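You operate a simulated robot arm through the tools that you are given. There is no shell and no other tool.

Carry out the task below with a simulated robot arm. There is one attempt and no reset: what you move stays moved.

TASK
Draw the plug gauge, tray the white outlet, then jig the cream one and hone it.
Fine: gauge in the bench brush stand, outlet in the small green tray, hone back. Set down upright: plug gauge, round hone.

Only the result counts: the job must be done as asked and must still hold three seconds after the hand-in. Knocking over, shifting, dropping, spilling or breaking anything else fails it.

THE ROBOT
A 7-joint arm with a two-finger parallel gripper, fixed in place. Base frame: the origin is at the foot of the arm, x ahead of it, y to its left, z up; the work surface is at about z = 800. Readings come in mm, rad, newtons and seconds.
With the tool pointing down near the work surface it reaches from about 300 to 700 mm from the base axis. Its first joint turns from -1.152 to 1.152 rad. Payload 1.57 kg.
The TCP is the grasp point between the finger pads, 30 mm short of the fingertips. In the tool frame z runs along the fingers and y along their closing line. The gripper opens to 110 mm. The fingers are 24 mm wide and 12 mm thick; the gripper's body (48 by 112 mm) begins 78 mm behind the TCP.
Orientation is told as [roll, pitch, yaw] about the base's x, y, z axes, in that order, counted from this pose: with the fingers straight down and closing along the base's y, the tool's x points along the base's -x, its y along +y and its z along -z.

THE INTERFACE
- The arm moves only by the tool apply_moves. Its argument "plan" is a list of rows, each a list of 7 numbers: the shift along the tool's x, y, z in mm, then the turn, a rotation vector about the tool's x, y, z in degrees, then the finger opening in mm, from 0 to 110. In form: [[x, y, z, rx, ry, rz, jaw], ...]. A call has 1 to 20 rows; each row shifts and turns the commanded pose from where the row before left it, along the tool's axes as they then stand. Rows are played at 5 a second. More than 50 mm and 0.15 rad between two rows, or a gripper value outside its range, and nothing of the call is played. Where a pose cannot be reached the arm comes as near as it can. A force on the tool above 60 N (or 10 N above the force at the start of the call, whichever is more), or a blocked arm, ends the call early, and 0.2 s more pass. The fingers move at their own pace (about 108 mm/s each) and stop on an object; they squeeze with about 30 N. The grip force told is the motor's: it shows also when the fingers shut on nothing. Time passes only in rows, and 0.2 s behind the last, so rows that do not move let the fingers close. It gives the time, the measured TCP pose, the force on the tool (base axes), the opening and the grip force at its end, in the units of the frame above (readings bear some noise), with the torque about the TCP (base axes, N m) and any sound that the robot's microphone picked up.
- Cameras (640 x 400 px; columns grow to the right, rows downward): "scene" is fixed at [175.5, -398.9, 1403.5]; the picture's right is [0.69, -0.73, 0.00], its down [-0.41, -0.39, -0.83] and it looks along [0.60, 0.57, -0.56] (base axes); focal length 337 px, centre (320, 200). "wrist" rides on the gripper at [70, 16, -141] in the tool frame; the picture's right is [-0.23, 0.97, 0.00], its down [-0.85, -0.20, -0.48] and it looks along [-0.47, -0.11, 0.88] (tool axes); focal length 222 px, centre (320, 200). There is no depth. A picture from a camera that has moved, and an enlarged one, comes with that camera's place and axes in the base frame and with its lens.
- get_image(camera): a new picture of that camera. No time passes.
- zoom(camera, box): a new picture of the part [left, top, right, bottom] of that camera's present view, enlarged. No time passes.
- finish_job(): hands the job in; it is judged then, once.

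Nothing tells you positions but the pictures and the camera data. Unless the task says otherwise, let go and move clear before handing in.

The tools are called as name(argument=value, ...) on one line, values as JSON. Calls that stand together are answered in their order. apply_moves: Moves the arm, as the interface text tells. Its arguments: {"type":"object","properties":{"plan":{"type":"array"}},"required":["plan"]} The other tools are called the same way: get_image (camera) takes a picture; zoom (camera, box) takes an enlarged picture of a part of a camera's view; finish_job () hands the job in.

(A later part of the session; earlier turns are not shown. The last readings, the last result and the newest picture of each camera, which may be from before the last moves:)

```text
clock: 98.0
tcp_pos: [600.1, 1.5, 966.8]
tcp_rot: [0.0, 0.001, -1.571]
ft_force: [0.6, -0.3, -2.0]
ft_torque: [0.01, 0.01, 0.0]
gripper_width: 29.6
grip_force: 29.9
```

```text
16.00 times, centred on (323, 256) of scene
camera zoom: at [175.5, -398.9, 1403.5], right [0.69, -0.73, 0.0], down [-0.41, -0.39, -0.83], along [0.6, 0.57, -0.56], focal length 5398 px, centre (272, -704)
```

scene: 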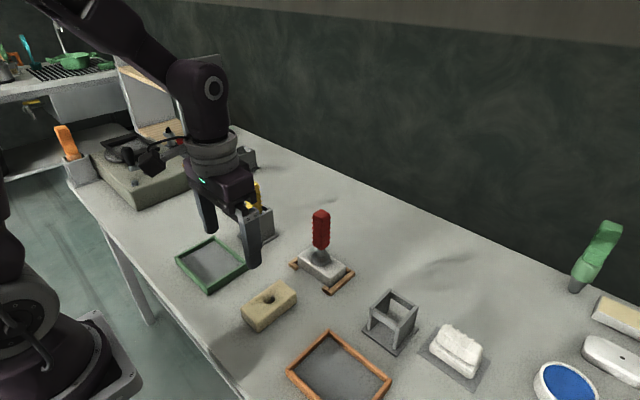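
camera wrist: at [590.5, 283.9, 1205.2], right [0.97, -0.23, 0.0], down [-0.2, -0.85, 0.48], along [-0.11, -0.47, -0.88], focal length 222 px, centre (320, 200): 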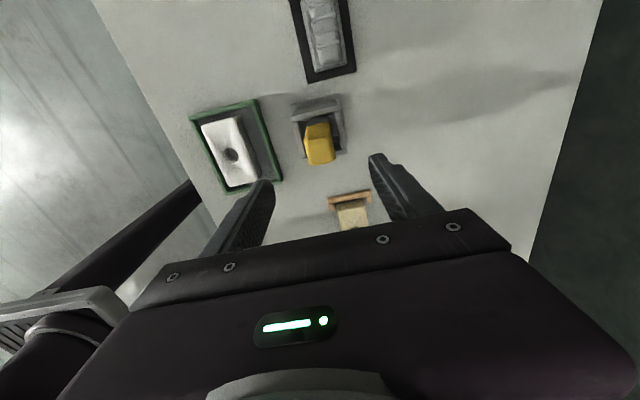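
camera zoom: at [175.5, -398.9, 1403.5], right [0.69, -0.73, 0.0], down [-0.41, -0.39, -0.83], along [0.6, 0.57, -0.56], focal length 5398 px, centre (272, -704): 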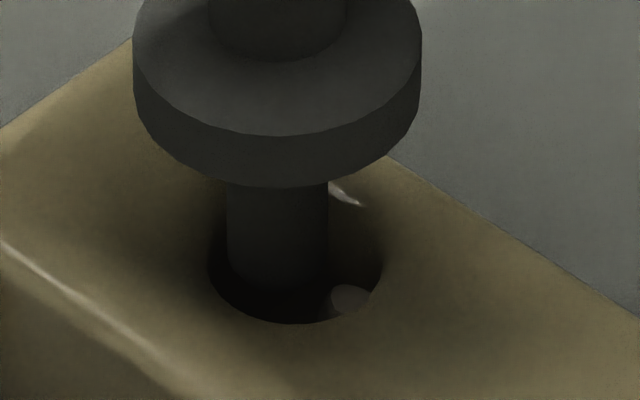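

apply_moves(plan=[[0, 0, 2, 0, 0, 0, 10], [0, 0, 2, 0, 0, 0, 10], [0, 0, 2, 0, 0, 0, 10], [0, 0, 0, 0, 0, 0, 10]])

zoom(camera="scene", box=[310, 245, 336, 268])

```text
clock: 99.0
tcp_pos: [599.8, 2.1, 960.8]
tcp_rot: [0.002, 0.0, -1.57]
ft_force: [-0.1, 0.5, -1.0]
ft_torque: [0.02, 0.01, 0.0]
gripper_width: 29.5
grip_force: 30.0
```

```text
16.00 times, centred on (323, 256) of scene
camera zoom: at [175.5, -398.9, 1403.5], right [0.69, -0.73, 0.0], down [-0.41, -0.39, -0.83], along [0.6, 0.57, -0.56], focal length 5398 px, centre (272, -704)
```

zoom: 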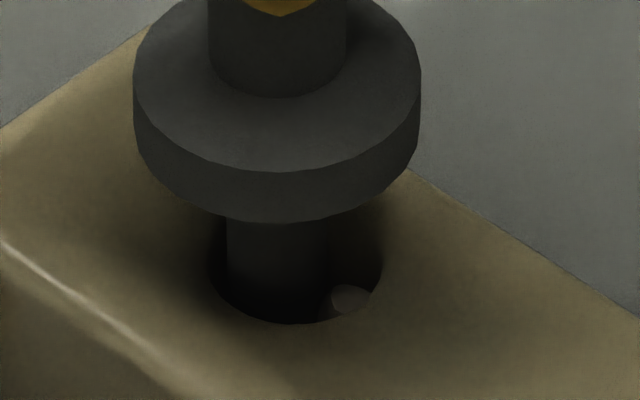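

The bit is inside the bore with no contact force. Continuing down.

apply_moves(plan=[[0, 0, 2, 0, 0, 0, 10], [0, 0, 2, 0, 0, 0, 10], [0, 0, 2, 0, 0, 0, 10], [0, 0, 2, 0, 0, 0, 10], [0, 0, 0, 0, 0, 0, 10]])

zoom(camera="scene", box=[310, 245, 336, 268])

```text
clock: 100.2
tcp_pos: [599.9, 1.3, 952.0]
tcp_rot: [0.001, 0.0, -1.571]
ft_force: [0.1, 0.5, -1.7]
ft_torque: [-0.01, 0.03, 0.0]
gripper_width: 29.6
grip_force: 30.1
```

```text
16.00 times, centred on (323, 256) of scene
camera zoom: at [175.5, -398.9, 1403.5], right [0.69, -0.73, 0.0], down [-0.41, -0.39, -0.83], along [0.6, 0.57, -0.56], focal length 5398 px, centre (272, -704)
```

zoom: 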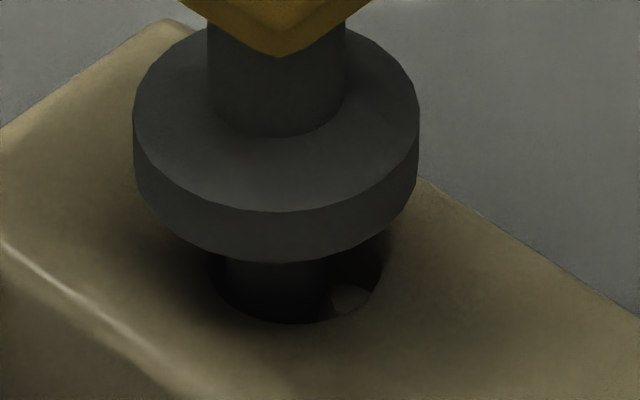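

apply_moves(plan=[[0, 0, 2, 0, 0, 0, 10], [0, 0, 2, 0, 0, 0, 10], [0, 0, 2, 0, 0, 0, 10], [0, 0, 2, 0, 0, 0, 10], [0, 0, 2, 0, 0, 0, 10], [0, 0, 0, 0, 0, 0, 10]])

zoom(camera="scene", box=[305, 240, 341, 270])

```text
clock: 101.6
tcp_pos: [597.7, 2.1, 944.7]
tcp_rot: [0.004, 0.0, -1.571]
ft_force: [-5.3, -0.1, 33.7]
ft_torque: [0.09, 0.8, 0.07]
gripper_width: 29.4
grip_force: 30.2
```

```text
13.33 times, centred on (323, 255) of scene
camera zoom: at [174.7, -398.9, 1403.6], right [0.69, -0.73, 0.0], down [-0.41, -0.39, -0.83], along [0.6, 0.57, -0.56], focal length 4498 px, centre (280, -533)
```

zoom: 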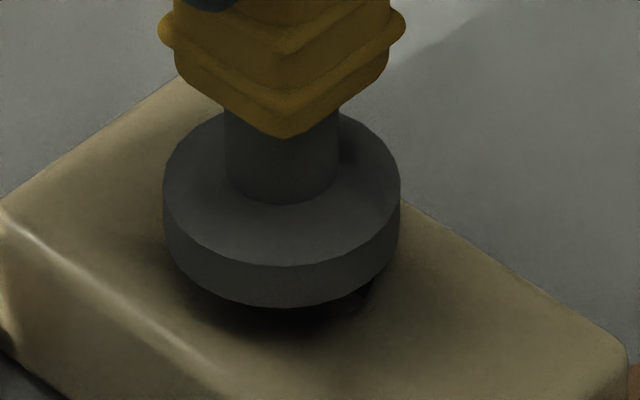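

The bit has bottomed out with the disc just above the block. I'll ease up, then make honing strokes up and down with some turning, and listen for any sound.

apply_moves(plan=[[0, 0, -2, 0, 0, 0, 10], [0, 0, -1, 0, 0, 0, 10], [0, 0, 0, 0, 0, 0, 10]])

```text
clock: 102.4
tcp_pos: [598.9, 0.9, 944.0]
tcp_rot: [-0.001, 0.001, -1.571]
ft_force: [-3.7, 0.0, 9.0]
ft_torque: [-0.04, 0.52, 0.02]
gripper_width: 29.5
grip_force: 30.1
```

apply_moves(plan=[[0, 0, -2, 0, 0, 0, 10], [0, 0, -3, 0, 0, 8, 10], [0, 0, -3, 0, 0, 8, 10], [0, 0, 3, 0, 0, -8, 10], [0, 0, 3, 0, 0, -8, 10], [0, 0, -3, 0, 0, -8, 10], [0, 0, -3, 0, 0, -8, 10], [0, 0, 3, 0, 0, 8, 10], [0, 0, 3, 0, 0, 8, 10], [0, 0, 0, 0, 0, 0, 10]])

zoom(camera="scene", box=[290, 225, 356, 300])

```text
clock: 104.6
tcp_pos: [599.2, 0.1, 946.9]
tcp_rot: [-0.001, -0.001, -1.573]
ft_force: [0.7, 0.1, -1.2]
ft_torque: [0.01, 0.03, 0.05]
gripper_width: 29.8
grip_force: 30.2
```

```text
5.33 times, centred on (323, 262) of scene
camera zoom: at [175.5, -398.9, 1403.5], right [0.69, -0.73, 0.0], down [-0.41, -0.39, -0.83], along [0.6, 0.57, -0.56], focal length 1799 px, centre (304, -133)
```

zoom: 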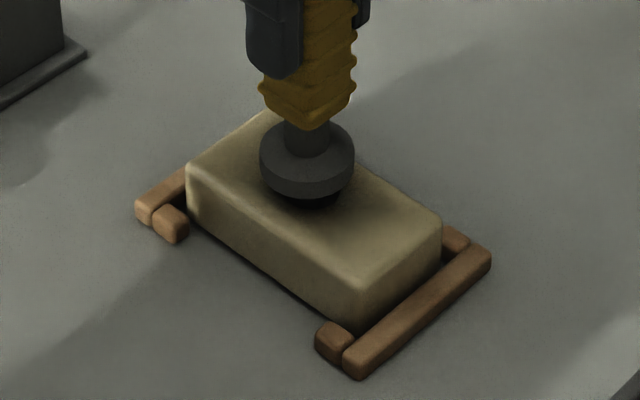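

apply_moves(plan=[[-1, 0, 0, 0, 0, 0, 10], [-1, 0, 0, 0, 0, 0, 10], [0, 0, 0, 0, 0, 0, 10]])

zoom(camera="scene", box=[290, 225, 356, 300])

```text
clock: 105.4
tcp_pos: [599.3, -1.3, 947.7]
tcp_rot: [-0.001, -0.001, -1.571]
ft_force: [0.4, -1.1, -2.3]
ft_torque: [-0.01, -0.02, 0.01]
gripper_width: 29.3
grip_force: 29.9
```

```text
5.33 times, centred on (323, 262) of scene
camera zoom: at [175.5, -398.9, 1403.5], right [0.69, -0.73, 0.0], down [-0.41, -0.39, -0.83], along [0.6, 0.57, -0.56], focal length 1799 px, centre (304, -133)
```

zoom: 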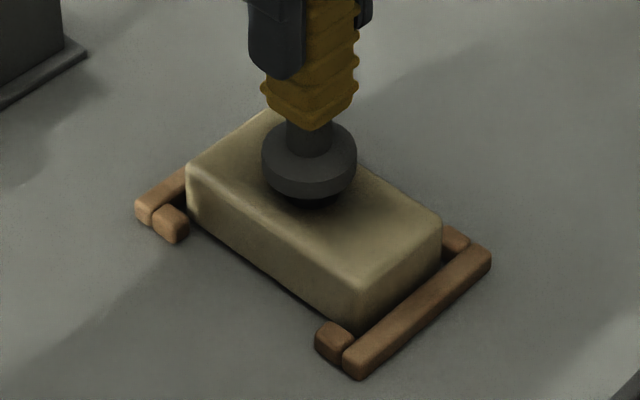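

apply_moves(plan=[[-1, 0, 0, 0, 0, 0, 10], [-1, 0, 0, 0, 0, 0, 10], [0, 0, 0, 0, 0, 0, 10]])

zoom(camera="scene", box=[290, 225, 356, 300])

```text
clock: 106.2
tcp_pos: [600.1, -2.9, 947.7]
tcp_rot: [-0.001, 0.0, -1.571]
ft_force: [0.8, -0.9, -2.1]
ft_torque: [0.01, -0.01, -0.01]
gripper_width: 29.7
grip_force: 30.3
```

```text
5.33 times, centred on (323, 262) of scene
camera zoom: at [175.5, -398.9, 1403.5], right [0.69, -0.73, 0.0], down [-0.41, -0.39, -0.83], along [0.6, 0.57, -0.56], focal length 1799 px, centre (304, -133)
```

zoom: 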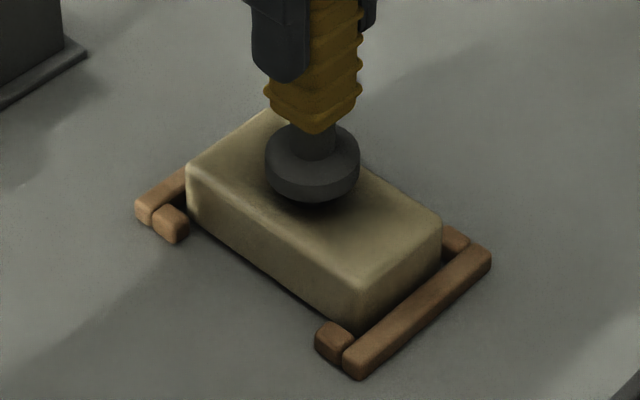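

apply_moves(plan=[[-1, 0, 0, 0, 0, 0, 10], [-1, 0, 0, 0, 0, 0, 10], [0, 0, 0, 0, 0, 0, 10]])

zoom(camera="scene", box=[305, 240, 341, 270])

```text
clock: 107.0
tcp_pos: [599.2, -5.1, 946.9]
tcp_rot: [-0.001, 0.0, -1.57]
ft_force: [-0.3, 2.0, -0.3]
ft_torque: [0.18, 0.03, 0.04]
gripper_width: 29.7
grip_force: 30.4
```

```text
13.33 times, centred on (323, 255) of scene
camera zoom: at [175.5, -398.9, 1403.5], right [0.69, -0.73, 0.0], down [-0.41, -0.39, -0.83], along [0.6, 0.57, -0.56], focal length 4498 px, centre (280, -533)
```

zoom: 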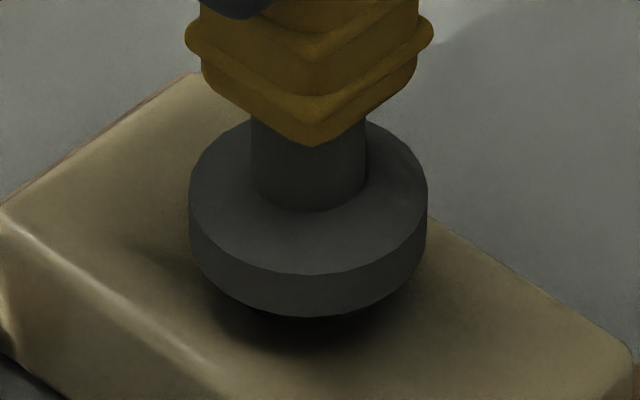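

There's light contact on the nub side now (about 2 N). I'll make several strokes and turns against it.

apply_moves(plan=[[0, 0, -4, 0, 0, 6, 10], [0, 0, -4, 0, 0, 6, 10], [0, 0, -4, 0, 0, 6, 10], [0, 0, 4, 0, 0, -6, 10], [0, 0, 4, 0, 0, -6, 10], [0, 0, 4, 0, 0, -6, 10], [0, 0, -4, 0, 0, -6, 10], [0, 0, -4, 0, 0, -6, 10], [0, 0, -4, 0, 0, -6, 10], [0, 0, 4, 0, 0, 6, 10], [0, 0, 4, 0, 0, 6, 10], [0, 0, 4, 0, 0, 6, 10], [0, 0, 0, 0, 0, 0, 10]])

zoom(camera="scene", box=[290, 225, 356, 300])

```text
clock: 109.8
tcp_pos: [600.0, -4.0, 947.8]
tcp_rot: [0.0, -0.002, -1.571]
ft_force: [0.5, -0.4, -0.9]
ft_torque: [-0.01, 0.05, 0.01]
gripper_width: 29.7
grip_force: 30.3
```

```text
5.33 times, centred on (323, 262) of scene
camera zoom: at [175.5, -398.9, 1403.5], right [0.69, -0.73, 0.0], down [-0.41, -0.39, -0.83], along [0.6, 0.57, -0.56], focal length 1799 px, centre (304, -133)
```

zoom: 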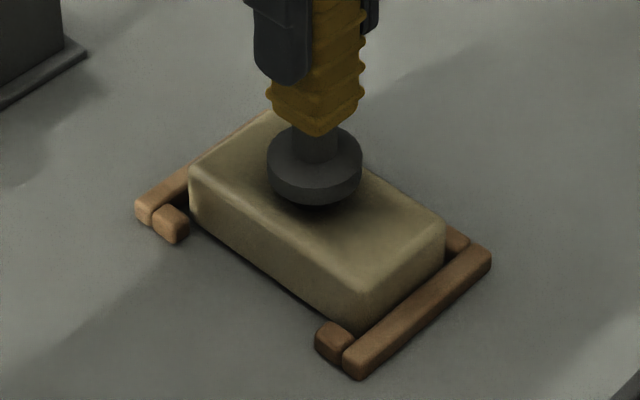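

The block slid about 1 mm in the jig, so the bit did bear on something. I'll withdraw the hone and look at the bore.

apply_moves(plan=[[0.5, 0, -8, 0, 0, 0, 10], [0, 0, -10, 0, 0, 0, 10], [0, 0, -12, 0, 0, 0, 10], [0, 0, -15, 0, 0, 0, 10], [0, 0, -20, 0, 0, 0, 10], [0, 0, 0, 0, 0, 0, 10]])

zoom(camera="scene", box=[310, 245, 336, 268])

zoom(camera="scene", box=[280, 200, 366, 300])

zoom(camera="wrist", box=[260, 80, 380, 190])

```text
clock: 111.2
tcp_pos: [599.0, -2.1, 1012.2]
tcp_rot: [-0.001, -0.002, -1.571]
ft_force: [0.6, 0.4, -1.6]
ft_torque: [0.01, 0.01, -0.01]
gripper_width: 29.8
grip_force: 29.3
```

```text
16.00 times, centred on (323, 256) of scene
camera zoom: at [175.5, -398.9, 1403.5], right [0.69, -0.73, 0.0], down [-0.41, -0.39, -0.83], along [0.6, 0.57, -0.56], focal length 5398 px, centre (272, -704)
```

zoom: 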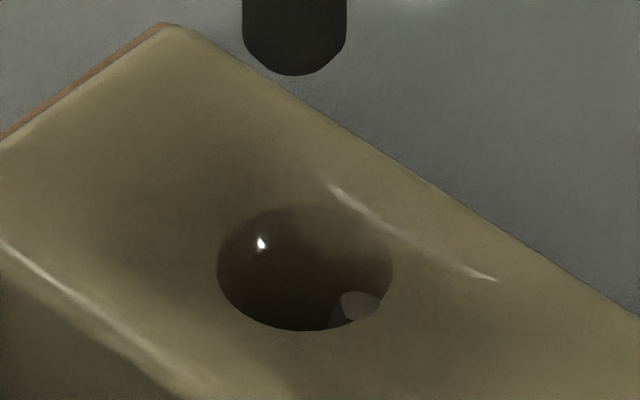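

```text
4.00 times, centred on (323, 250) of scene
camera zoom: at [175.5, -398.9, 1403.5], right [0.69, -0.73, 0.0], down [-0.41, -0.39, -0.83], along [0.6, 0.57, -0.56], focal length 1349 px, centre (308, 0)
```

zoom: 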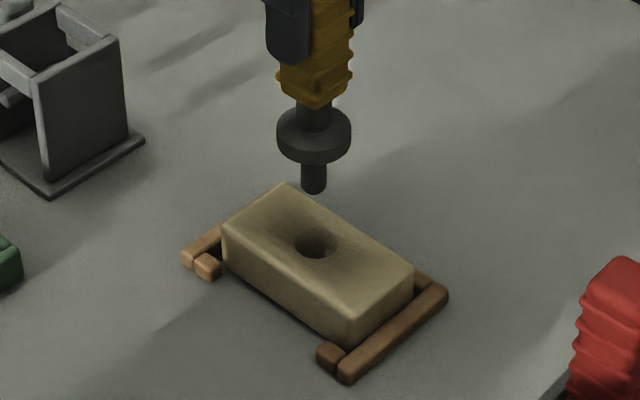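

```text
3.64 times, centred on (320, 135) of wrist
camera zoom: at [615.6, 69.1, 1153.2], right [0.97, -0.23, 0.0], down [-0.2, -0.85, 0.48], along [-0.11, -0.47, -0.88], focal length 808 px, centre (320, 436)
```

zoom: 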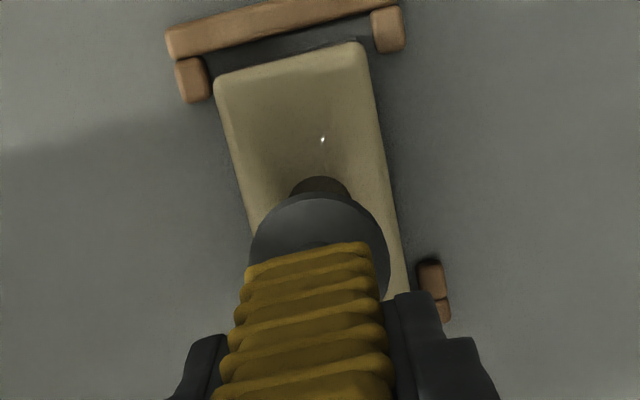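

The bore is blind and the grey nub is still there. The block just slid in its play instead of resisting. I'll go back in, push the block up against the -y rail so it's held, and hone with real side pressure.

apply_moves(plan=[[1.5, 0, 10, 0, 0, 0, 10], [0, 0, 12, 0, 0, 0, 10], [0, 0, 12, 0, 0, 0, 10], [0, 0, 0, 0, 0, 0, 10]])

zoom(camera="scene", box=[310, 245, 336, 268])

```text
clock: 112.2
tcp_pos: [597.6, -2.6, 978.5]
tcp_rot: [0.0, -0.001, -1.572]
ft_force: [-0.4, 0.8, -1.1]
ft_torque: [0.03, 0.03, -0.03]
gripper_width: 29.7
grip_force: 30.4
```

```text
16.00 times, centred on (323, 256) of scene
camera zoom: at [175.5, -398.9, 1403.5], right [0.69, -0.73, 0.0], down [-0.41, -0.39, -0.83], along [0.6, 0.57, -0.56], focal length 5398 px, centre (272, -704)
```

zoom: 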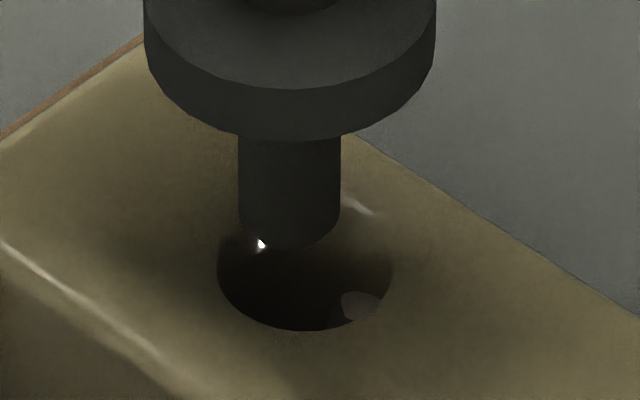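

apply_moves(plan=[[0.5, 0, 4, 0, 0, 0, 10], [0, 0, 4, 0, 0, 0, 10], [0, 0, 4, 0, 0, 0, 10], [0, 0, 4, 0, 0, 0, 10], [0, 0, 4, 0, 0, 0, 10], [0, 0, 4, 0, 0, 0, 10], [0, 0, 4, 0, 0, 0, 10], [0, 0, 2, 0, 0, 0, 10], [0, 0, 0, 0, 0, 0, 10]])

apply_moves(plan=[[-1, 0, 0, 0, 0, 0, 10], [-1, 0, 0, 0, 0, 0, 10], [-1, 0, 0, 0, 0, 0, 10], [0, 0, 0, 0, 0, 0, 10]])

zoom(camera="scene", box=[290, 225, 356, 300])

```text
clock: 114.2
tcp_pos: [599.0, -2.9, 948.8]
tcp_rot: [0.001, -0.001, -1.571]
ft_force: [0.2, 0.3, -1.6]
ft_torque: [-0.01, 0.02, 0.01]
gripper_width: 29.8
grip_force: 29.7
```

```text
clock: 115.2
tcp_pos: [599.3, -4.8, 949.0]
tcp_rot: [0.0, 0.0, -1.572]
ft_force: [-0.6, 0.9, -1.5]
ft_torque: [0.0, 0.01, 0.0]
gripper_width: 29.7
grip_force: 29.6
```

```text
5.33 times, centred on (323, 262) of scene
camera zoom: at [175.5, -398.9, 1403.5], right [0.69, -0.73, 0.0], down [-0.41, -0.39, -0.83], along [0.6, 0.57, -0.56], focal length 1799 px, centre (304, -133)
```

zoom: 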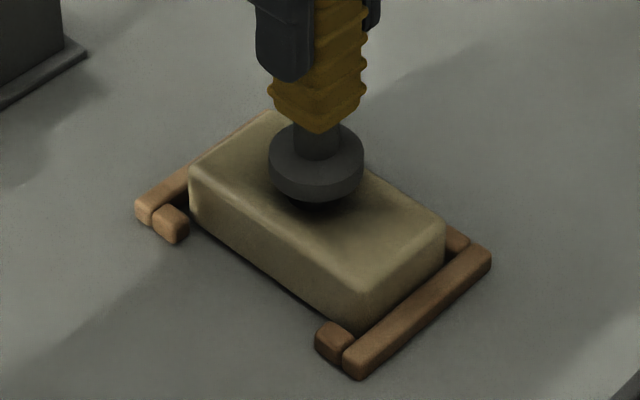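

apply_moves(plan=[[-1, 0, 0, 0, 0, 0, 10], [-1, 0, 0, 0, 0, 0, 10], [0, 0, 0, 0, 0, 0, 10]])

apply_moves(plan=[[-1, 0, 0, 0, 0, 0, 10], [0, 0, 0, 0, 0, 0, 10]])

zoom(camera="scene", box=[290, 225, 356, 300])

```text
clock: 116.0
tcp_pos: [599.9, -6.5, 948.4]
tcp_rot: [-0.001, 0.0, -1.571]
ft_force: [-0.8, 3.6, 0.8]
ft_torque: [0.47, 0.06, 0.01]
gripper_width: 29.7
grip_force: 30.0
```

```text
clock: 116.6
tcp_pos: [599.7, -8.2, 948.7]
tcp_rot: [-0.001, 0.0, -1.572]
ft_force: [-1.6, 9.4, 2.3]
ft_torque: [1.19, 0.18, -0.01]
gripper_width: 29.7
grip_force: 29.6
```

```text
5.33 times, centred on (323, 262) of scene
camera zoom: at [175.4, -398.7, 1403.6], right [0.69, -0.73, 0.0], down [-0.41, -0.39, -0.83], along [0.6, 0.57, -0.56], focal length 1799 px, centre (304, -133)
```

zoom: 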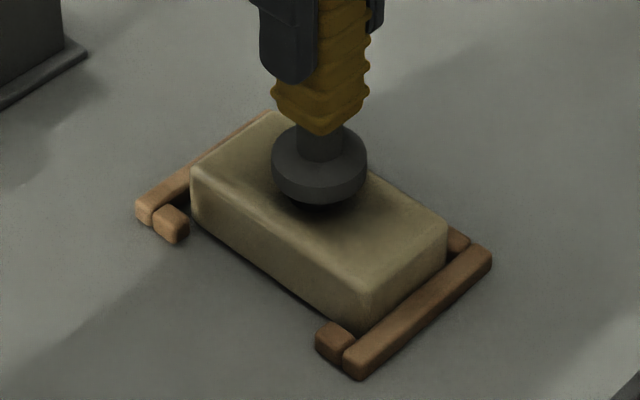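

There's about 9 N of side pressure on the nub now, with the block against the rail. I'll stroke up and down with turning.

apply_moves(plan=[[0, 0, -4, 0, 0, 4, 10], [0, 0, -4, 0, 0, 4, 10], [0, 0, -4, 0, 0, 4, 10], [0, 0, 4, 0, 0, -4, 10], [0, 0, 4, 0, 0, -4, 10], [0, 0, 4, 0, 0, -4, 10], [0, 0, -4, 0, 0, -4, 10], [0, 0, -4, 0, 0, -4, 10], [0, 0, -4, 0, 0, -4, 10], [0, 0, 4, 0, 0, 4, 10], [0, 0, 4, 0, 0, 4, 10], [0, 0, 4, 0, 0, 4, 10], [0, 0, 0, 0, 0, 0, 10]])

zoom(camera="scene", box=[290, 225, 356, 300])

```text
clock: 119.4
tcp_pos: [599.5, -8.2, 949.0]
tcp_rot: [0.001, 0.001, -1.573]
ft_force: [3.3, 10.2, 6.1]
ft_torque: [1.1, -0.35, 0.01]
gripper_width: 29.5
grip_force: 30.0
```

```text
5.33 times, centred on (323, 262) of scene
camera zoom: at [175.4, -398.7, 1403.6], right [0.69, -0.73, 0.0], down [-0.41, -0.39, -0.83], along [0.6, 0.57, -0.56], focal length 1799 px, centre (304, -133)
```

zoom: 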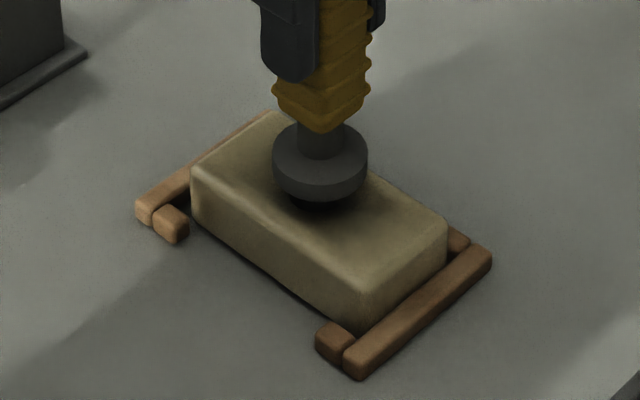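

apply_moves(plan=[[1.5, 0, -4, 0, 0, 0, 10], [1, 0, -8, 0, 0, 0, 10], [0, 0, -12, 0, 0, 0, 10], [0, 0, -12, 0, 0, 0, 10], [0, 0, -12, 0, 0, 0, 10], [0, 0, 0, 0, 0, 0, 10]])

zoom(camera="scene", box=[310, 245, 336, 268])

```text
clock: 120.8
tcp_pos: [599.1, -5.9, 995.6]
tcp_rot: [0.0, -0.001, -1.574]
ft_force: [-0.4, 0.5, -1.6]
ft_torque: [0.03, 0.02, 0.02]
gripper_width: 29.6
grip_force: 30.7
```

```text
16.00 times, centred on (323, 256) of scene
camera zoom: at [175.5, -398.9, 1403.5], right [0.69, -0.73, 0.0], down [-0.41, -0.39, -0.83], along [0.6, 0.57, -0.56], focal length 5398 px, centre (272, -704)
```

zoom: 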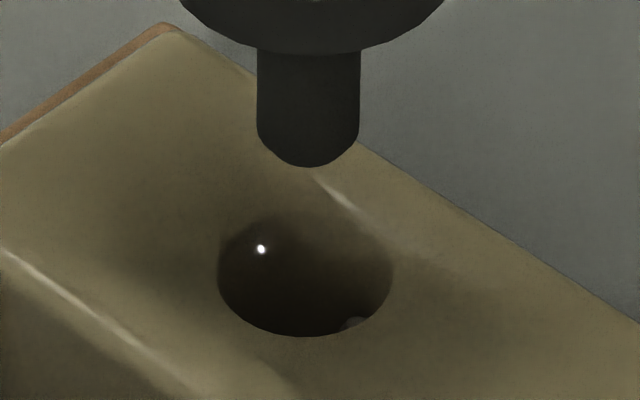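

Excellent: the nub has shrunk to a sliver, so pressing and stroking does hone it. I'll go in again for another round to finish it.

apply_moves(plan=[[2, 0, 8, 0, 0, 0, 10], [0, 0, 10, 0, 0, 0, 10], [0, 0, 6, 0, 0, 0, 10], [0, 0, 6, 0, 0, 0, 10], [0, 0, 6, 0, 0, 0, 10], [0, 0, 6, 0, 0, 0, 10], [0, 0, 4, 0, 0, 0, 10], [0, 0, 0, 0, 0, 0, 10]])

apply_moves(plan=[[-1, 0, 0, 0, 0, 0, 10], [-1, 0, 0, 0, 0, 0, 10], [-1, 0, 0, 0, 0, 0, 10], [0, 0, 0, 0, 0, 0, 10]])

```text
clock: 122.6
tcp_pos: [599.6, -3.4, 950.4]
tcp_rot: [-0.002, -0.002, -1.569]
ft_force: [0.2, 0.4, -0.9]
ft_torque: [0.01, 0.01, -0.03]
gripper_width: 29.6
grip_force: 30.4
```

```text
clock: 123.6
tcp_pos: [599.9, -6.1, 950.5]
tcp_rot: [0.0, -0.001, -1.571]
ft_force: [-0.6, -0.2, -1.7]
ft_torque: [-0.03, -0.02, 0.0]
gripper_width: 29.5
grip_force: 29.9
```

apply_moves(plan=[[-1, 0, 0, 0, 0, 0, 10], [-1, 0, 0, 0, 0, 0, 10], [0, 0, 0, 0, 0, 0, 10]])

apply_moves(plan=[[-1, 0, 0, 0, 0, 0, 10], [-0.5, 0, 0, 0, 0, 0, 10], [0, 0, 0, 0, 0, 0, 10]])

```text
clock: 124.4
tcp_pos: [599.5, -7.7, 950.5]
tcp_rot: [0.0, 0.0, -1.57]
ft_force: [-0.7, 5.0, 2.0]
ft_torque: [0.64, 0.12, -0.01]
gripper_width: 29.7
grip_force: 30.4
```

```text
clock: 125.2
tcp_pos: [600.2, -9.9, 950.8]
tcp_rot: [0.0, 0.0, -1.572]
ft_force: [-1.9, 11.9, 2.9]
ft_torque: [1.42, 0.11, -0.02]
gripper_width: 29.7
grip_force: 30.3
```

About 12 N of side pressure. Another set of strokes.

apply_moves(plan=[[0, 0, -4, 0, 0, 4, 10], [0, 0, -4, 0, 0, 4, 10], [0, 0, -4, 0, 0, 4, 10], [0, 0, 4, 0, 0, -4, 10], [0, 0, 4, 0, 0, -4, 10], [0, 0, 5, 0, 0, -4, 10], [0, 0, -5, 0, 0, -4, 10], [0, 0, -4, 0, 0, -4, 10], [0, 0, -4, 0, 0, -4, 10], [0, 0, 4, 0, 0, 4, 10], [0, 0, 4, 0, 0, 4, 10], [0, 0, 5, 0, 0, 4, 10], [0, 0, -5, 0, 0, 4, 10], [0, 0, -4, 0, 0, 4, 10], [0, 0, -4, 0, 0, 4, 10], [0, 0, 4, 0, 0, -4, 10], [0, 0, 4, 0, 0, -4, 10], [0, 0, 5, 0, 0, -4, 10], [0, 0, 0, 0, 0, 0, 10]])

zoom(camera="scene", box=[290, 225, 356, 300])

```text
clock: 129.2
tcp_pos: [600.1, -9.7, 948.5]
tcp_rot: [-0.001, -0.003, -1.572]
ft_force: [0.5, -1.0, -1.8]
ft_torque: [-0.01, 0.01, 0.0]
gripper_width: 29.7
grip_force: 30.2
```

```text
5.33 times, centred on (323, 262) of scene
camera zoom: at [175.5, -398.9, 1403.5], right [0.69, -0.73, 0.0], down [-0.41, -0.39, -0.83], along [0.6, 0.57, -0.56], focal length 1799 px, centre (304, -133)
```

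zoom: 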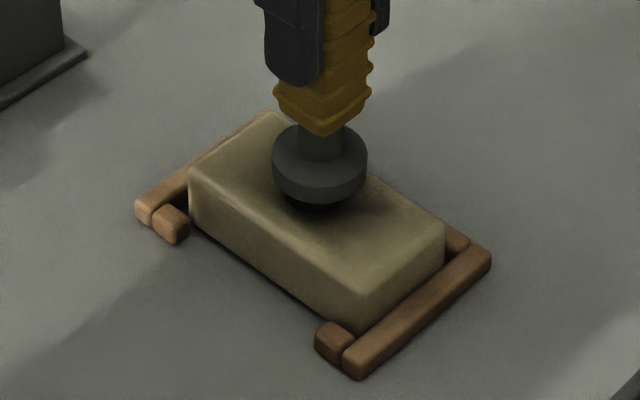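

The side force has vanished, so the nub may be gone. I'll withdraw and inspect.

apply_moves(plan=[[1, 0, -4, 0, 0, 0, 10], [0, 0, -8, 0, 0, 0, 10], [0, 0, -12, 0, 0, 0, 10], [0, 0, -12, 0, 0, 0, 10], [0, 0, -15, 0, 0, 0, 10], [0, 0, -20, 0, 0, 0, 10], [0, 0, 0, 0, 0, 0, 10]])

zoom(camera="scene", box=[310, 245, 336, 268])

zoom(camera="scene", box=[280, 170, 366, 300])

zoom(camera="wrist", box=[260, 60, 380, 190])

```text
clock: 130.8
tcp_pos: [602.1, -8.1, 1021.2]
tcp_rot: [0.001, 0.0, -1.572]
ft_force: [-0.6, -1.0, -2.5]
ft_torque: [0.01, -0.02, -0.01]
gripper_width: 29.6
grip_force: 29.8
```

```text
16.00 times, centred on (323, 256) of scene
camera zoom: at [175.5, -398.9, 1403.5], right [0.69, -0.73, 0.0], down [-0.41, -0.39, -0.83], along [0.6, 0.57, -0.56], focal length 5398 px, centre (272, -704)
```

zoom: 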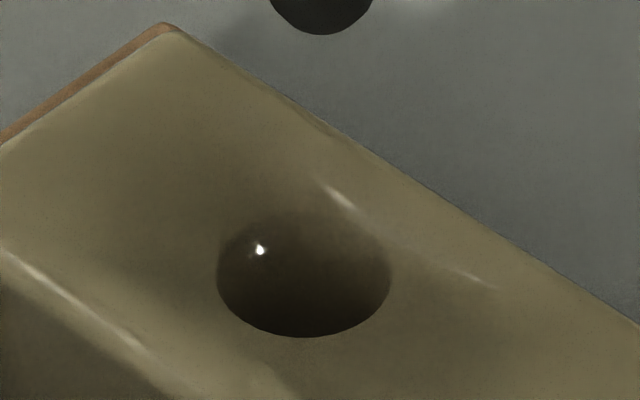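

```text
3.08 times, centred on (323, 235) of scene
camera zoom: at [175.5, -398.9, 1403.5], right [0.69, -0.73, 0.0], down [-0.41, -0.39, -0.83], along [0.6, 0.57, -0.56], focal length 1038 px, centre (311, 92)
```

zoom: 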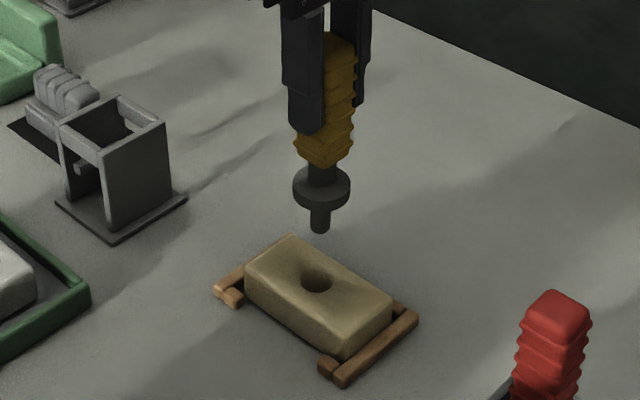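

```text
3.08 times, centred on (320, 125) of wrist
camera zoom: at [617.4, 61.3, 1162.1], right [0.97, -0.23, 0.0], down [-0.2, -0.85, 0.48], along [-0.11, -0.47, -0.88], focal length 684 px, centre (320, 431)
```

zoom: 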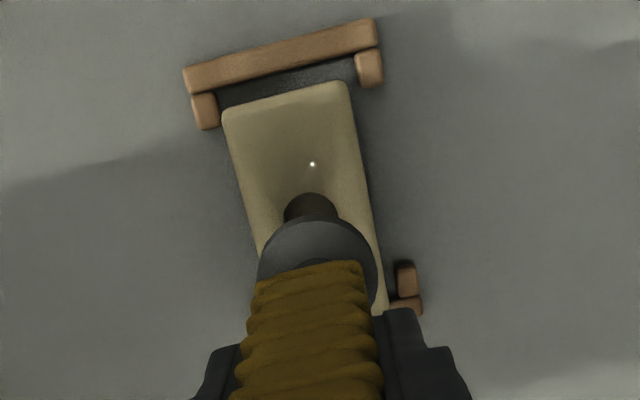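

The bore is clean now. The hone tilted a few degrees from the side load, so I'll raise it, turn back to yaw 0 (which shows the ledges side to side), and carry it to its stand.

apply_moves(plan=[[0, 0, -25, 0, 0, 0, 10], [0, 0, -25, 0, 0, 0, 10], [0, 0, 0, 0, 0, -8.1818, 10], [0, 0, 0, 0, 0, -8.1818, 10], [0, 0, 0, 0, 0, -8.1818, 10], [0, 0, 0, 0, 0, -8.1818, 10], [0, 0, 0, 0, 0, -8.1818, 10], [0, 0, 0, 0, 0, -8.1818, 10], [0, 0, 0, 0, 0, -8.1818, 10], [0, 0, 0, 0, 0, -8.1818, 10], [0, 0, 0, 0, 0, -8.1818, 10], [0, 0, 0, 0, 0, -8.1818, 10], [0, 0, 0, 0, 0, -8.1818, 10], [0, 0, 0, 0, 0, 0, 10]])

zoom(camera="wrist", box=[250, 60, 400, 200])

zoom(camera="scene", box=[280, 130, 366, 230])

```text
clock: 133.8
tcp_pos: [599.2, -8.5, 1070.0]
tcp_rot: [-0.003, -0.001, 0.001]
ft_force: [-0.8, 0.3, -0.7]
ft_torque: [0.0, -0.03, 0.0]
gripper_width: 29.6
grip_force: 30.1
```

```text
2.86 times, centred on (325, 130) of wrist
camera zoom: at [529.3, 7.6, 1210.8], right [0.23, 0.97, 0.0], down [0.86, -0.2, 0.48], along [0.47, -0.11, -0.88], focal length 635 px, centre (306, 400)
```

zoom: 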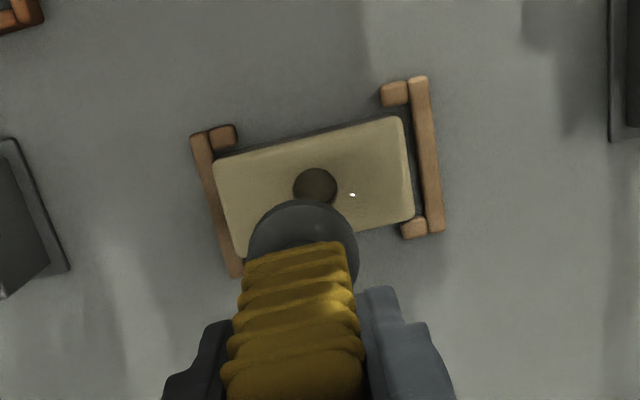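

```text
4.00 times, centred on (323, 180) of scene
camera zoom: at [175.5, -398.9, 1403.5], right [0.69, -0.73, 0.0], down [-0.41, -0.39, -0.83], along [0.6, 0.57, -0.56], focal length 1349 px, centre (308, 280)
```

zoom: 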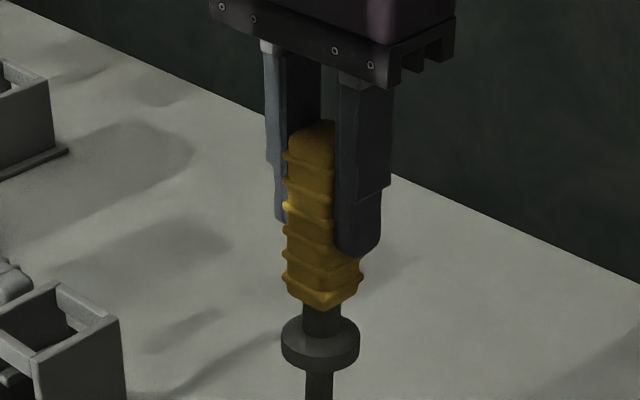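

zoom(camera="wrist", box=[308, 112, 340, 136])

zoom(camera="scene", box=[300, 150, 345, 230])

```text
16.00 times, centred on (324, 124) of wrist
camera zoom: at [529.3, 7.6, 1210.8], right [0.23, 0.97, 0.0], down [0.86, -0.2, 0.48], along [0.47, -0.11, -0.88], focal length 3554 px, centre (256, 1416)
```

zoom: 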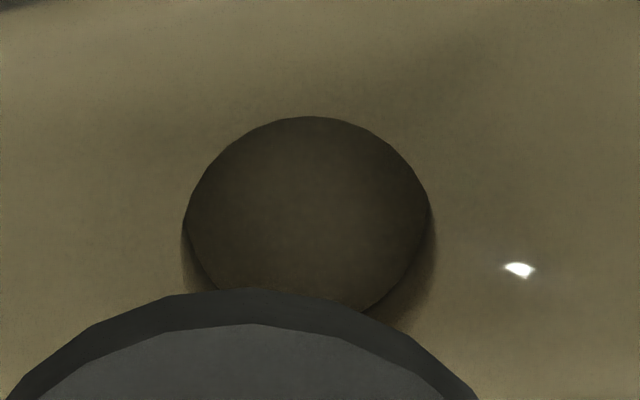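

```text
5.00 times, centred on (322, 190) of scene
camera zoom: at [175.5, -398.9, 1403.5], right [0.69, -0.73, 0.0], down [-0.41, -0.39, -0.83], along [0.6, 0.57, -0.56], focal length 1687 px, centre (308, 250)
```

zoom: 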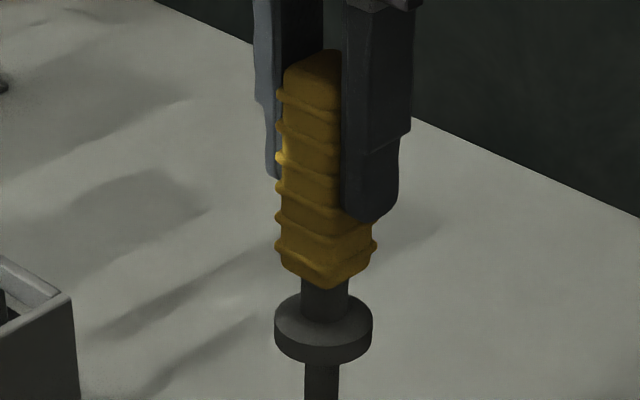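

The bore is fully clean. Now I'll carry the hone above its stand and line the disc up carefully between the two ledges.

apply_moves(plan=[[3, 22, 0, 0, 0, 0, 10], [3, 38, 0, 0, 0, 0, 10], [4, 42, 0, 0, 0, 0, 10], [3, 42, 0, 0, 0, 0, 10], [3, 42, 0, 0, 0, 0, 10], [3, 36, 0, 0, 0, 0, 10], [0, 0, 0, 0, -1.2, 0, 10], [0, 0, 0, 0, 0, 0, 10], [0, 0, 0, 0, 0, 0, 10]])

zoom(camera="wrist", box=[250, 60, 400, 200])

zoom(camera="scene", box=[218, 120, 298, 250])

```text
clock: 135.8
tcp_pos: [581.0, 214.9, 1070.4]
tcp_rot: [0.0, -0.021, 0.001]
ft_force: [0.0, 0.0, -2.2]
ft_torque: [-0.01, -0.01, 0.05]
gripper_width: 29.8
grip_force: 30.7
```

```text
2.86 times, centred on (325, 130) of wrist
camera zoom: at [508.5, 231.8, 1208.9], right [0.23, 0.97, 0.0], down [0.84, -0.2, 0.5], along [0.48, -0.11, -0.87], focal length 635 px, centre (306, 400)
```

zoom: 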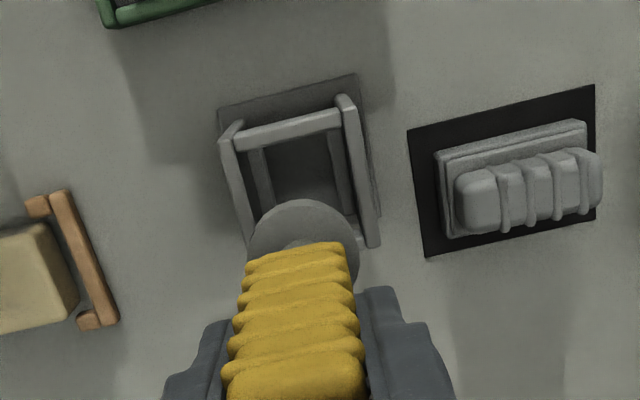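

```text
3.08 times, centred on (258, 185) of scene
camera zoom: at [175.5, -398.9, 1403.5], right [0.69, -0.73, 0.0], down [-0.41, -0.39, -0.83], along [0.6, 0.57, -0.56], focal length 1038 px, centre (511, 246)
```

zoom: 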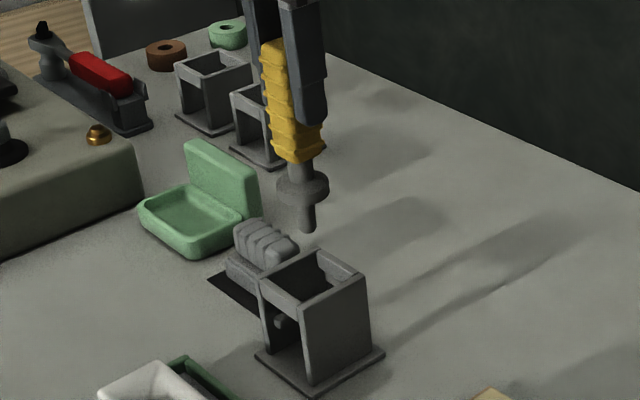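

zoom(camera="scene", box=[240, 120, 290, 200])

zoom(camera="wrist", box=[290, 80, 360, 160])

```text
5.00 times, centred on (265, 160) of scene
camera zoom: at [175.5, -398.9, 1403.5], right [0.69, -0.73, 0.0], down [-0.41, -0.39, -0.83], along [0.6, 0.57, -0.56], focal length 1687 px, centre (595, 400)
```

zoom: 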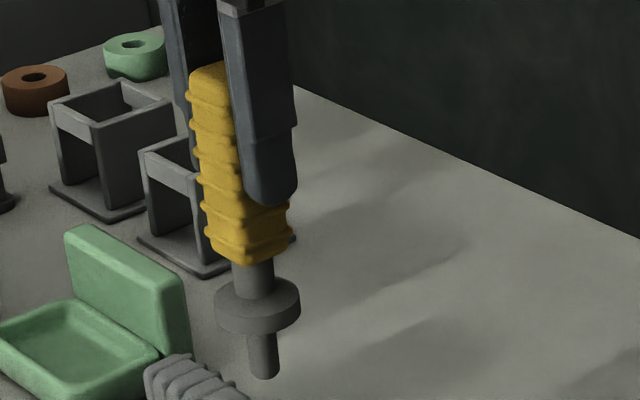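

```text
5.00 times, centred on (325, 120) of wrist
camera zoom: at [508.5, 231.8, 1208.9], right [0.23, 0.97, 0.0], down [0.84, -0.2, 0.5], along [0.48, -0.11, -0.87], focal length 1111 px, centre (295, 600)
```

zoom: 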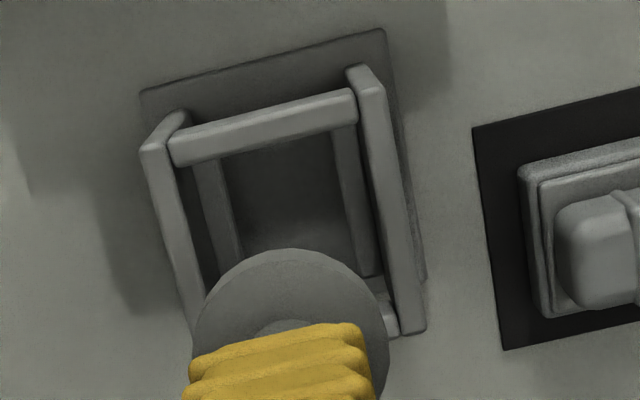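

zoom(camera="scene", box=[248, 165, 283, 200])

zoom(camera="scene", box=[232, 200, 284, 250])

```text
11.43 times, centred on (266, 182) of scene
camera zoom: at [175.5, -398.9, 1403.5], right [0.69, -0.73, 0.0], down [-0.41, -0.39, -0.83], along [0.6, 0.57, -0.56], focal length 3855 px, centre (943, 400)
```

zoom: 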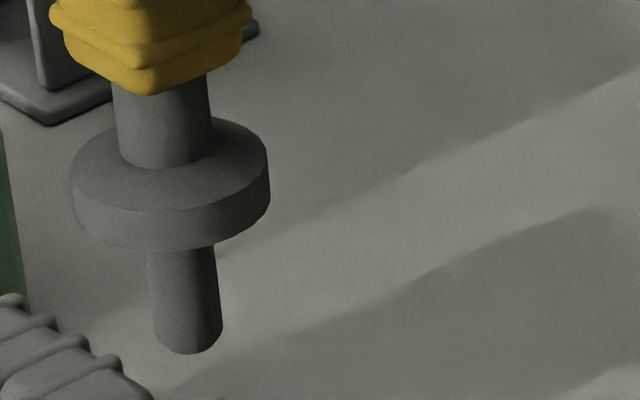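

```text
8.00 times, centred on (258, 225) of scene
camera zoom: at [175.5, -398.9, 1403.5], right [0.69, -0.73, 0.0], down [-0.41, -0.39, -0.83], along [0.6, 0.57, -0.56], focal length 2699 px, centre (816, 0)
```

zoom: 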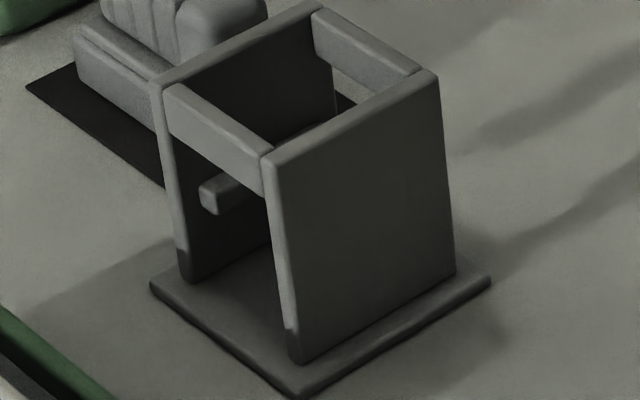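

The two ledges are visible in this view with only about 36 mm between them, so the disc must be centred to within about 2 mm. I'll lower until the disc is just above the stand and compare at close depth.

apply_moves(plan=[[0, 0, 20, 0, 0, 0, 10], [0, 0, 25, 0, 0, 0, 10], [0, 0, 20, 0, 0, 0, 10], [0, 0, 0, 0, 0, 0, 10], [0, 0, 0, 0, 0, 0, 10]])

zoom(camera="wrist", box=[285, 80, 355, 170])

zoom(camera="scene", box=[228, 165, 288, 250])

```text
clock: 137.0
tcp_pos: [584.2, 212.7, 1004.0]
tcp_rot: [-0.004, -0.022, -0.001]
ft_force: [0.3, -0.3, -1.6]
ft_torque: [-0.03, -0.01, -0.02]
gripper_width: 29.5
grip_force: 30.1
```

```text
4.44 times, centred on (320, 125) of wrist
camera zoom: at [511.0, 231.2, 1144.1], right [0.23, 0.97, 0.0], down [0.84, -0.2, 0.5], along [0.48, -0.11, -0.87], focal length 987 px, centre (320, 533)
```

zoom: 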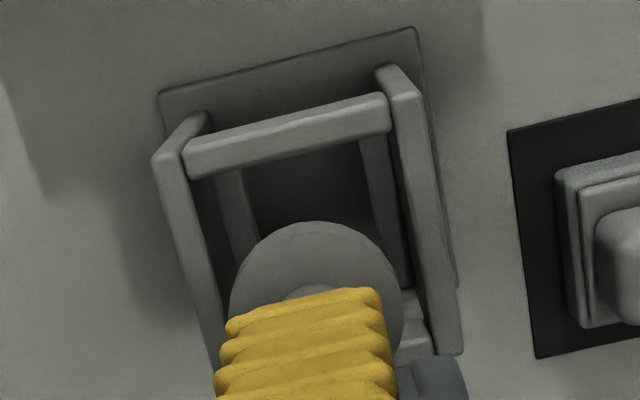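

```text
4.71 times, centred on (258, 208) of scene
camera zoom: at [175.5, -398.9, 1403.5], right [0.69, -0.73, 0.0], down [-0.41, -0.39, -0.83], along [0.6, 0.57, -0.56], focal length 1588 px, centre (612, 165)
```

zoom: 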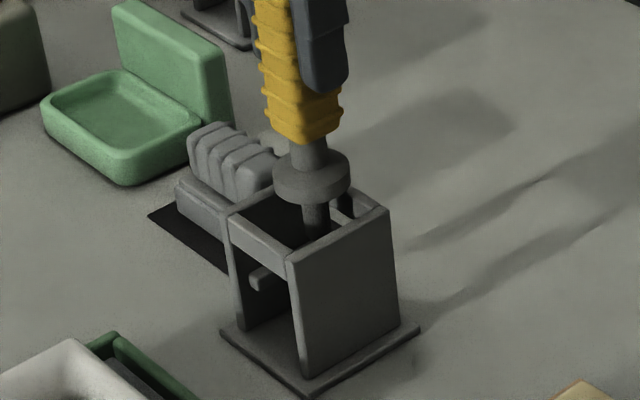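

apply_moves(plan=[[1.2, -0.4, 10, 0, 0, 0, 10], [1.2, 0, 10, 0, 0, 0, 10], [0, 0, 0, 0, 0, 0, 10], [0, 0, 0, 0, 0, 0, 10]])

zoom(camera="wrist", box=[285, 80, 355, 170])

zoom(camera="scene", box=[228, 175, 288, 250])

```text
clock: 138.0
tcp_pos: [580.7, 212.3, 984.6]
tcp_rot: [-0.001, -0.021, 0.0]
ft_force: [-0.8, -0.4, -0.6]
ft_torque: [0.04, -0.04, -0.05]
gripper_width: 29.7
grip_force: 30.1
```

```text
4.44 times, centred on (320, 125) of wrist
camera zoom: at [506.2, 229.9, 1124.1], right [0.23, 0.97, 0.0], down [0.84, -0.2, 0.5], along [0.48, -0.11, -0.87], focal length 987 px, centre (320, 533)
```

zoom: 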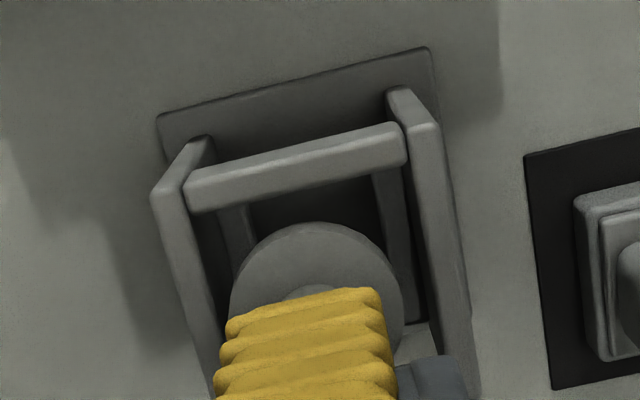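

```text
5.33 times, centred on (258, 212) of scene
camera zoom: at [175.5, -398.9, 1403.5], right [0.69, -0.73, 0.0], down [-0.41, -0.39, -0.83], along [0.6, 0.57, -0.56], focal length 1799 px, centre (651, 133)
```

zoom: 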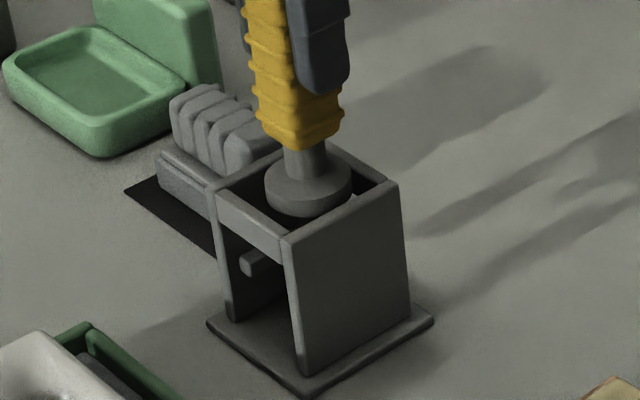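

apply_moves(plan=[[-0.9, 0.3, 5, 0, 0, 0, 10], [-0.9, 0.2, 5, 0, 0, 0, 10], [0, 0, 0, 0, 0, 0, 10], [0, 0, 0, 0, 0, 0, 10]])

zoom(camera="wrist", box=[285, 80, 355, 170])

zoom(camera="scene", box=[228, 175, 288, 250])

```text
clock: 139.0
tcp_pos: [581.7, 212.6, 974.3]
tcp_rot: [-0.002, -0.02, 0.0]
ft_force: [-0.2, -0.9, -0.7]
ft_torque: [0.01, -0.01, 0.02]
gripper_width: 29.8
grip_force: 29.7
```

```text
4.44 times, centred on (320, 125) of wrist
camera zoom: at [508.4, 229.9, 1114.0], right [0.23, 0.97, 0.0], down [0.84, -0.2, 0.5], along [0.48, -0.11, -0.87], focal length 987 px, centre (320, 533)
```

zoom: 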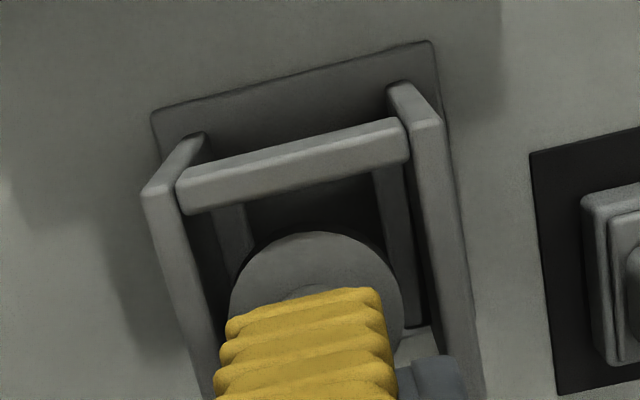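

```text
5.33 times, centred on (258, 212) of scene
camera zoom: at [175.5, -398.9, 1403.5], right [0.69, -0.73, 0.0], down [-0.41, -0.39, -0.83], along [0.6, 0.57, -0.56], focal length 1799 px, centre (651, 133)
```

zoom: 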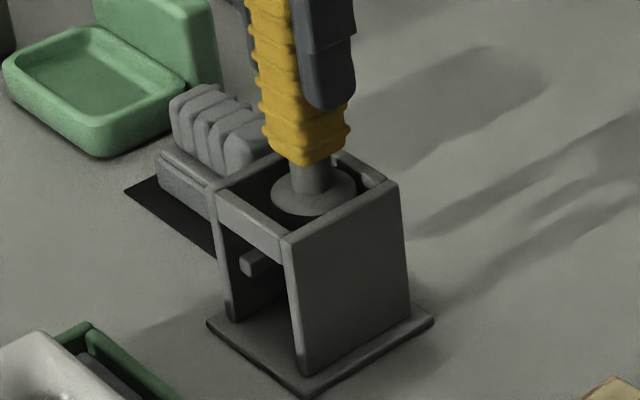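

zoom(camera="wrist", box=[300, 115, 345, 160])

zoom(camera="scene", box=[238, 195, 278, 235])

```text
8.89 times, centred on (322, 138) of wrist
camera zoom: at [508.4, 229.9, 1114.0], right [0.23, 0.97, 0.0], down [0.84, -0.2, 0.5], along [0.48, -0.11, -0.87], focal length 1974 px, centre (298, 756)
```

zoom: 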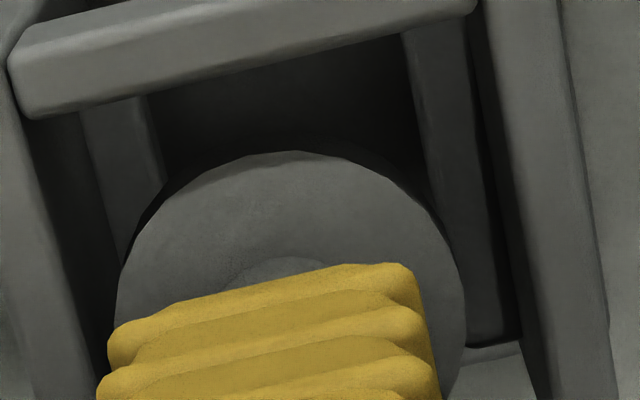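

```text
10.00 times, centred on (258, 215) of scene
camera zoom: at [175.5, -398.9, 1403.5], right [0.69, -0.73, 0.0], down [-0.41, -0.39, -0.83], along [0.6, 0.57, -0.56], focal length 3374 px, centre (940, 50)
```

zoom: 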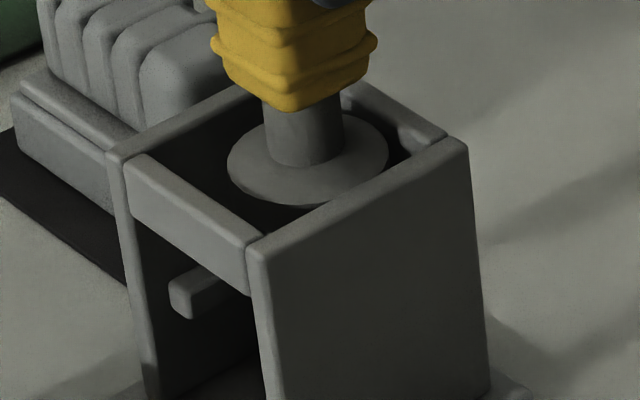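

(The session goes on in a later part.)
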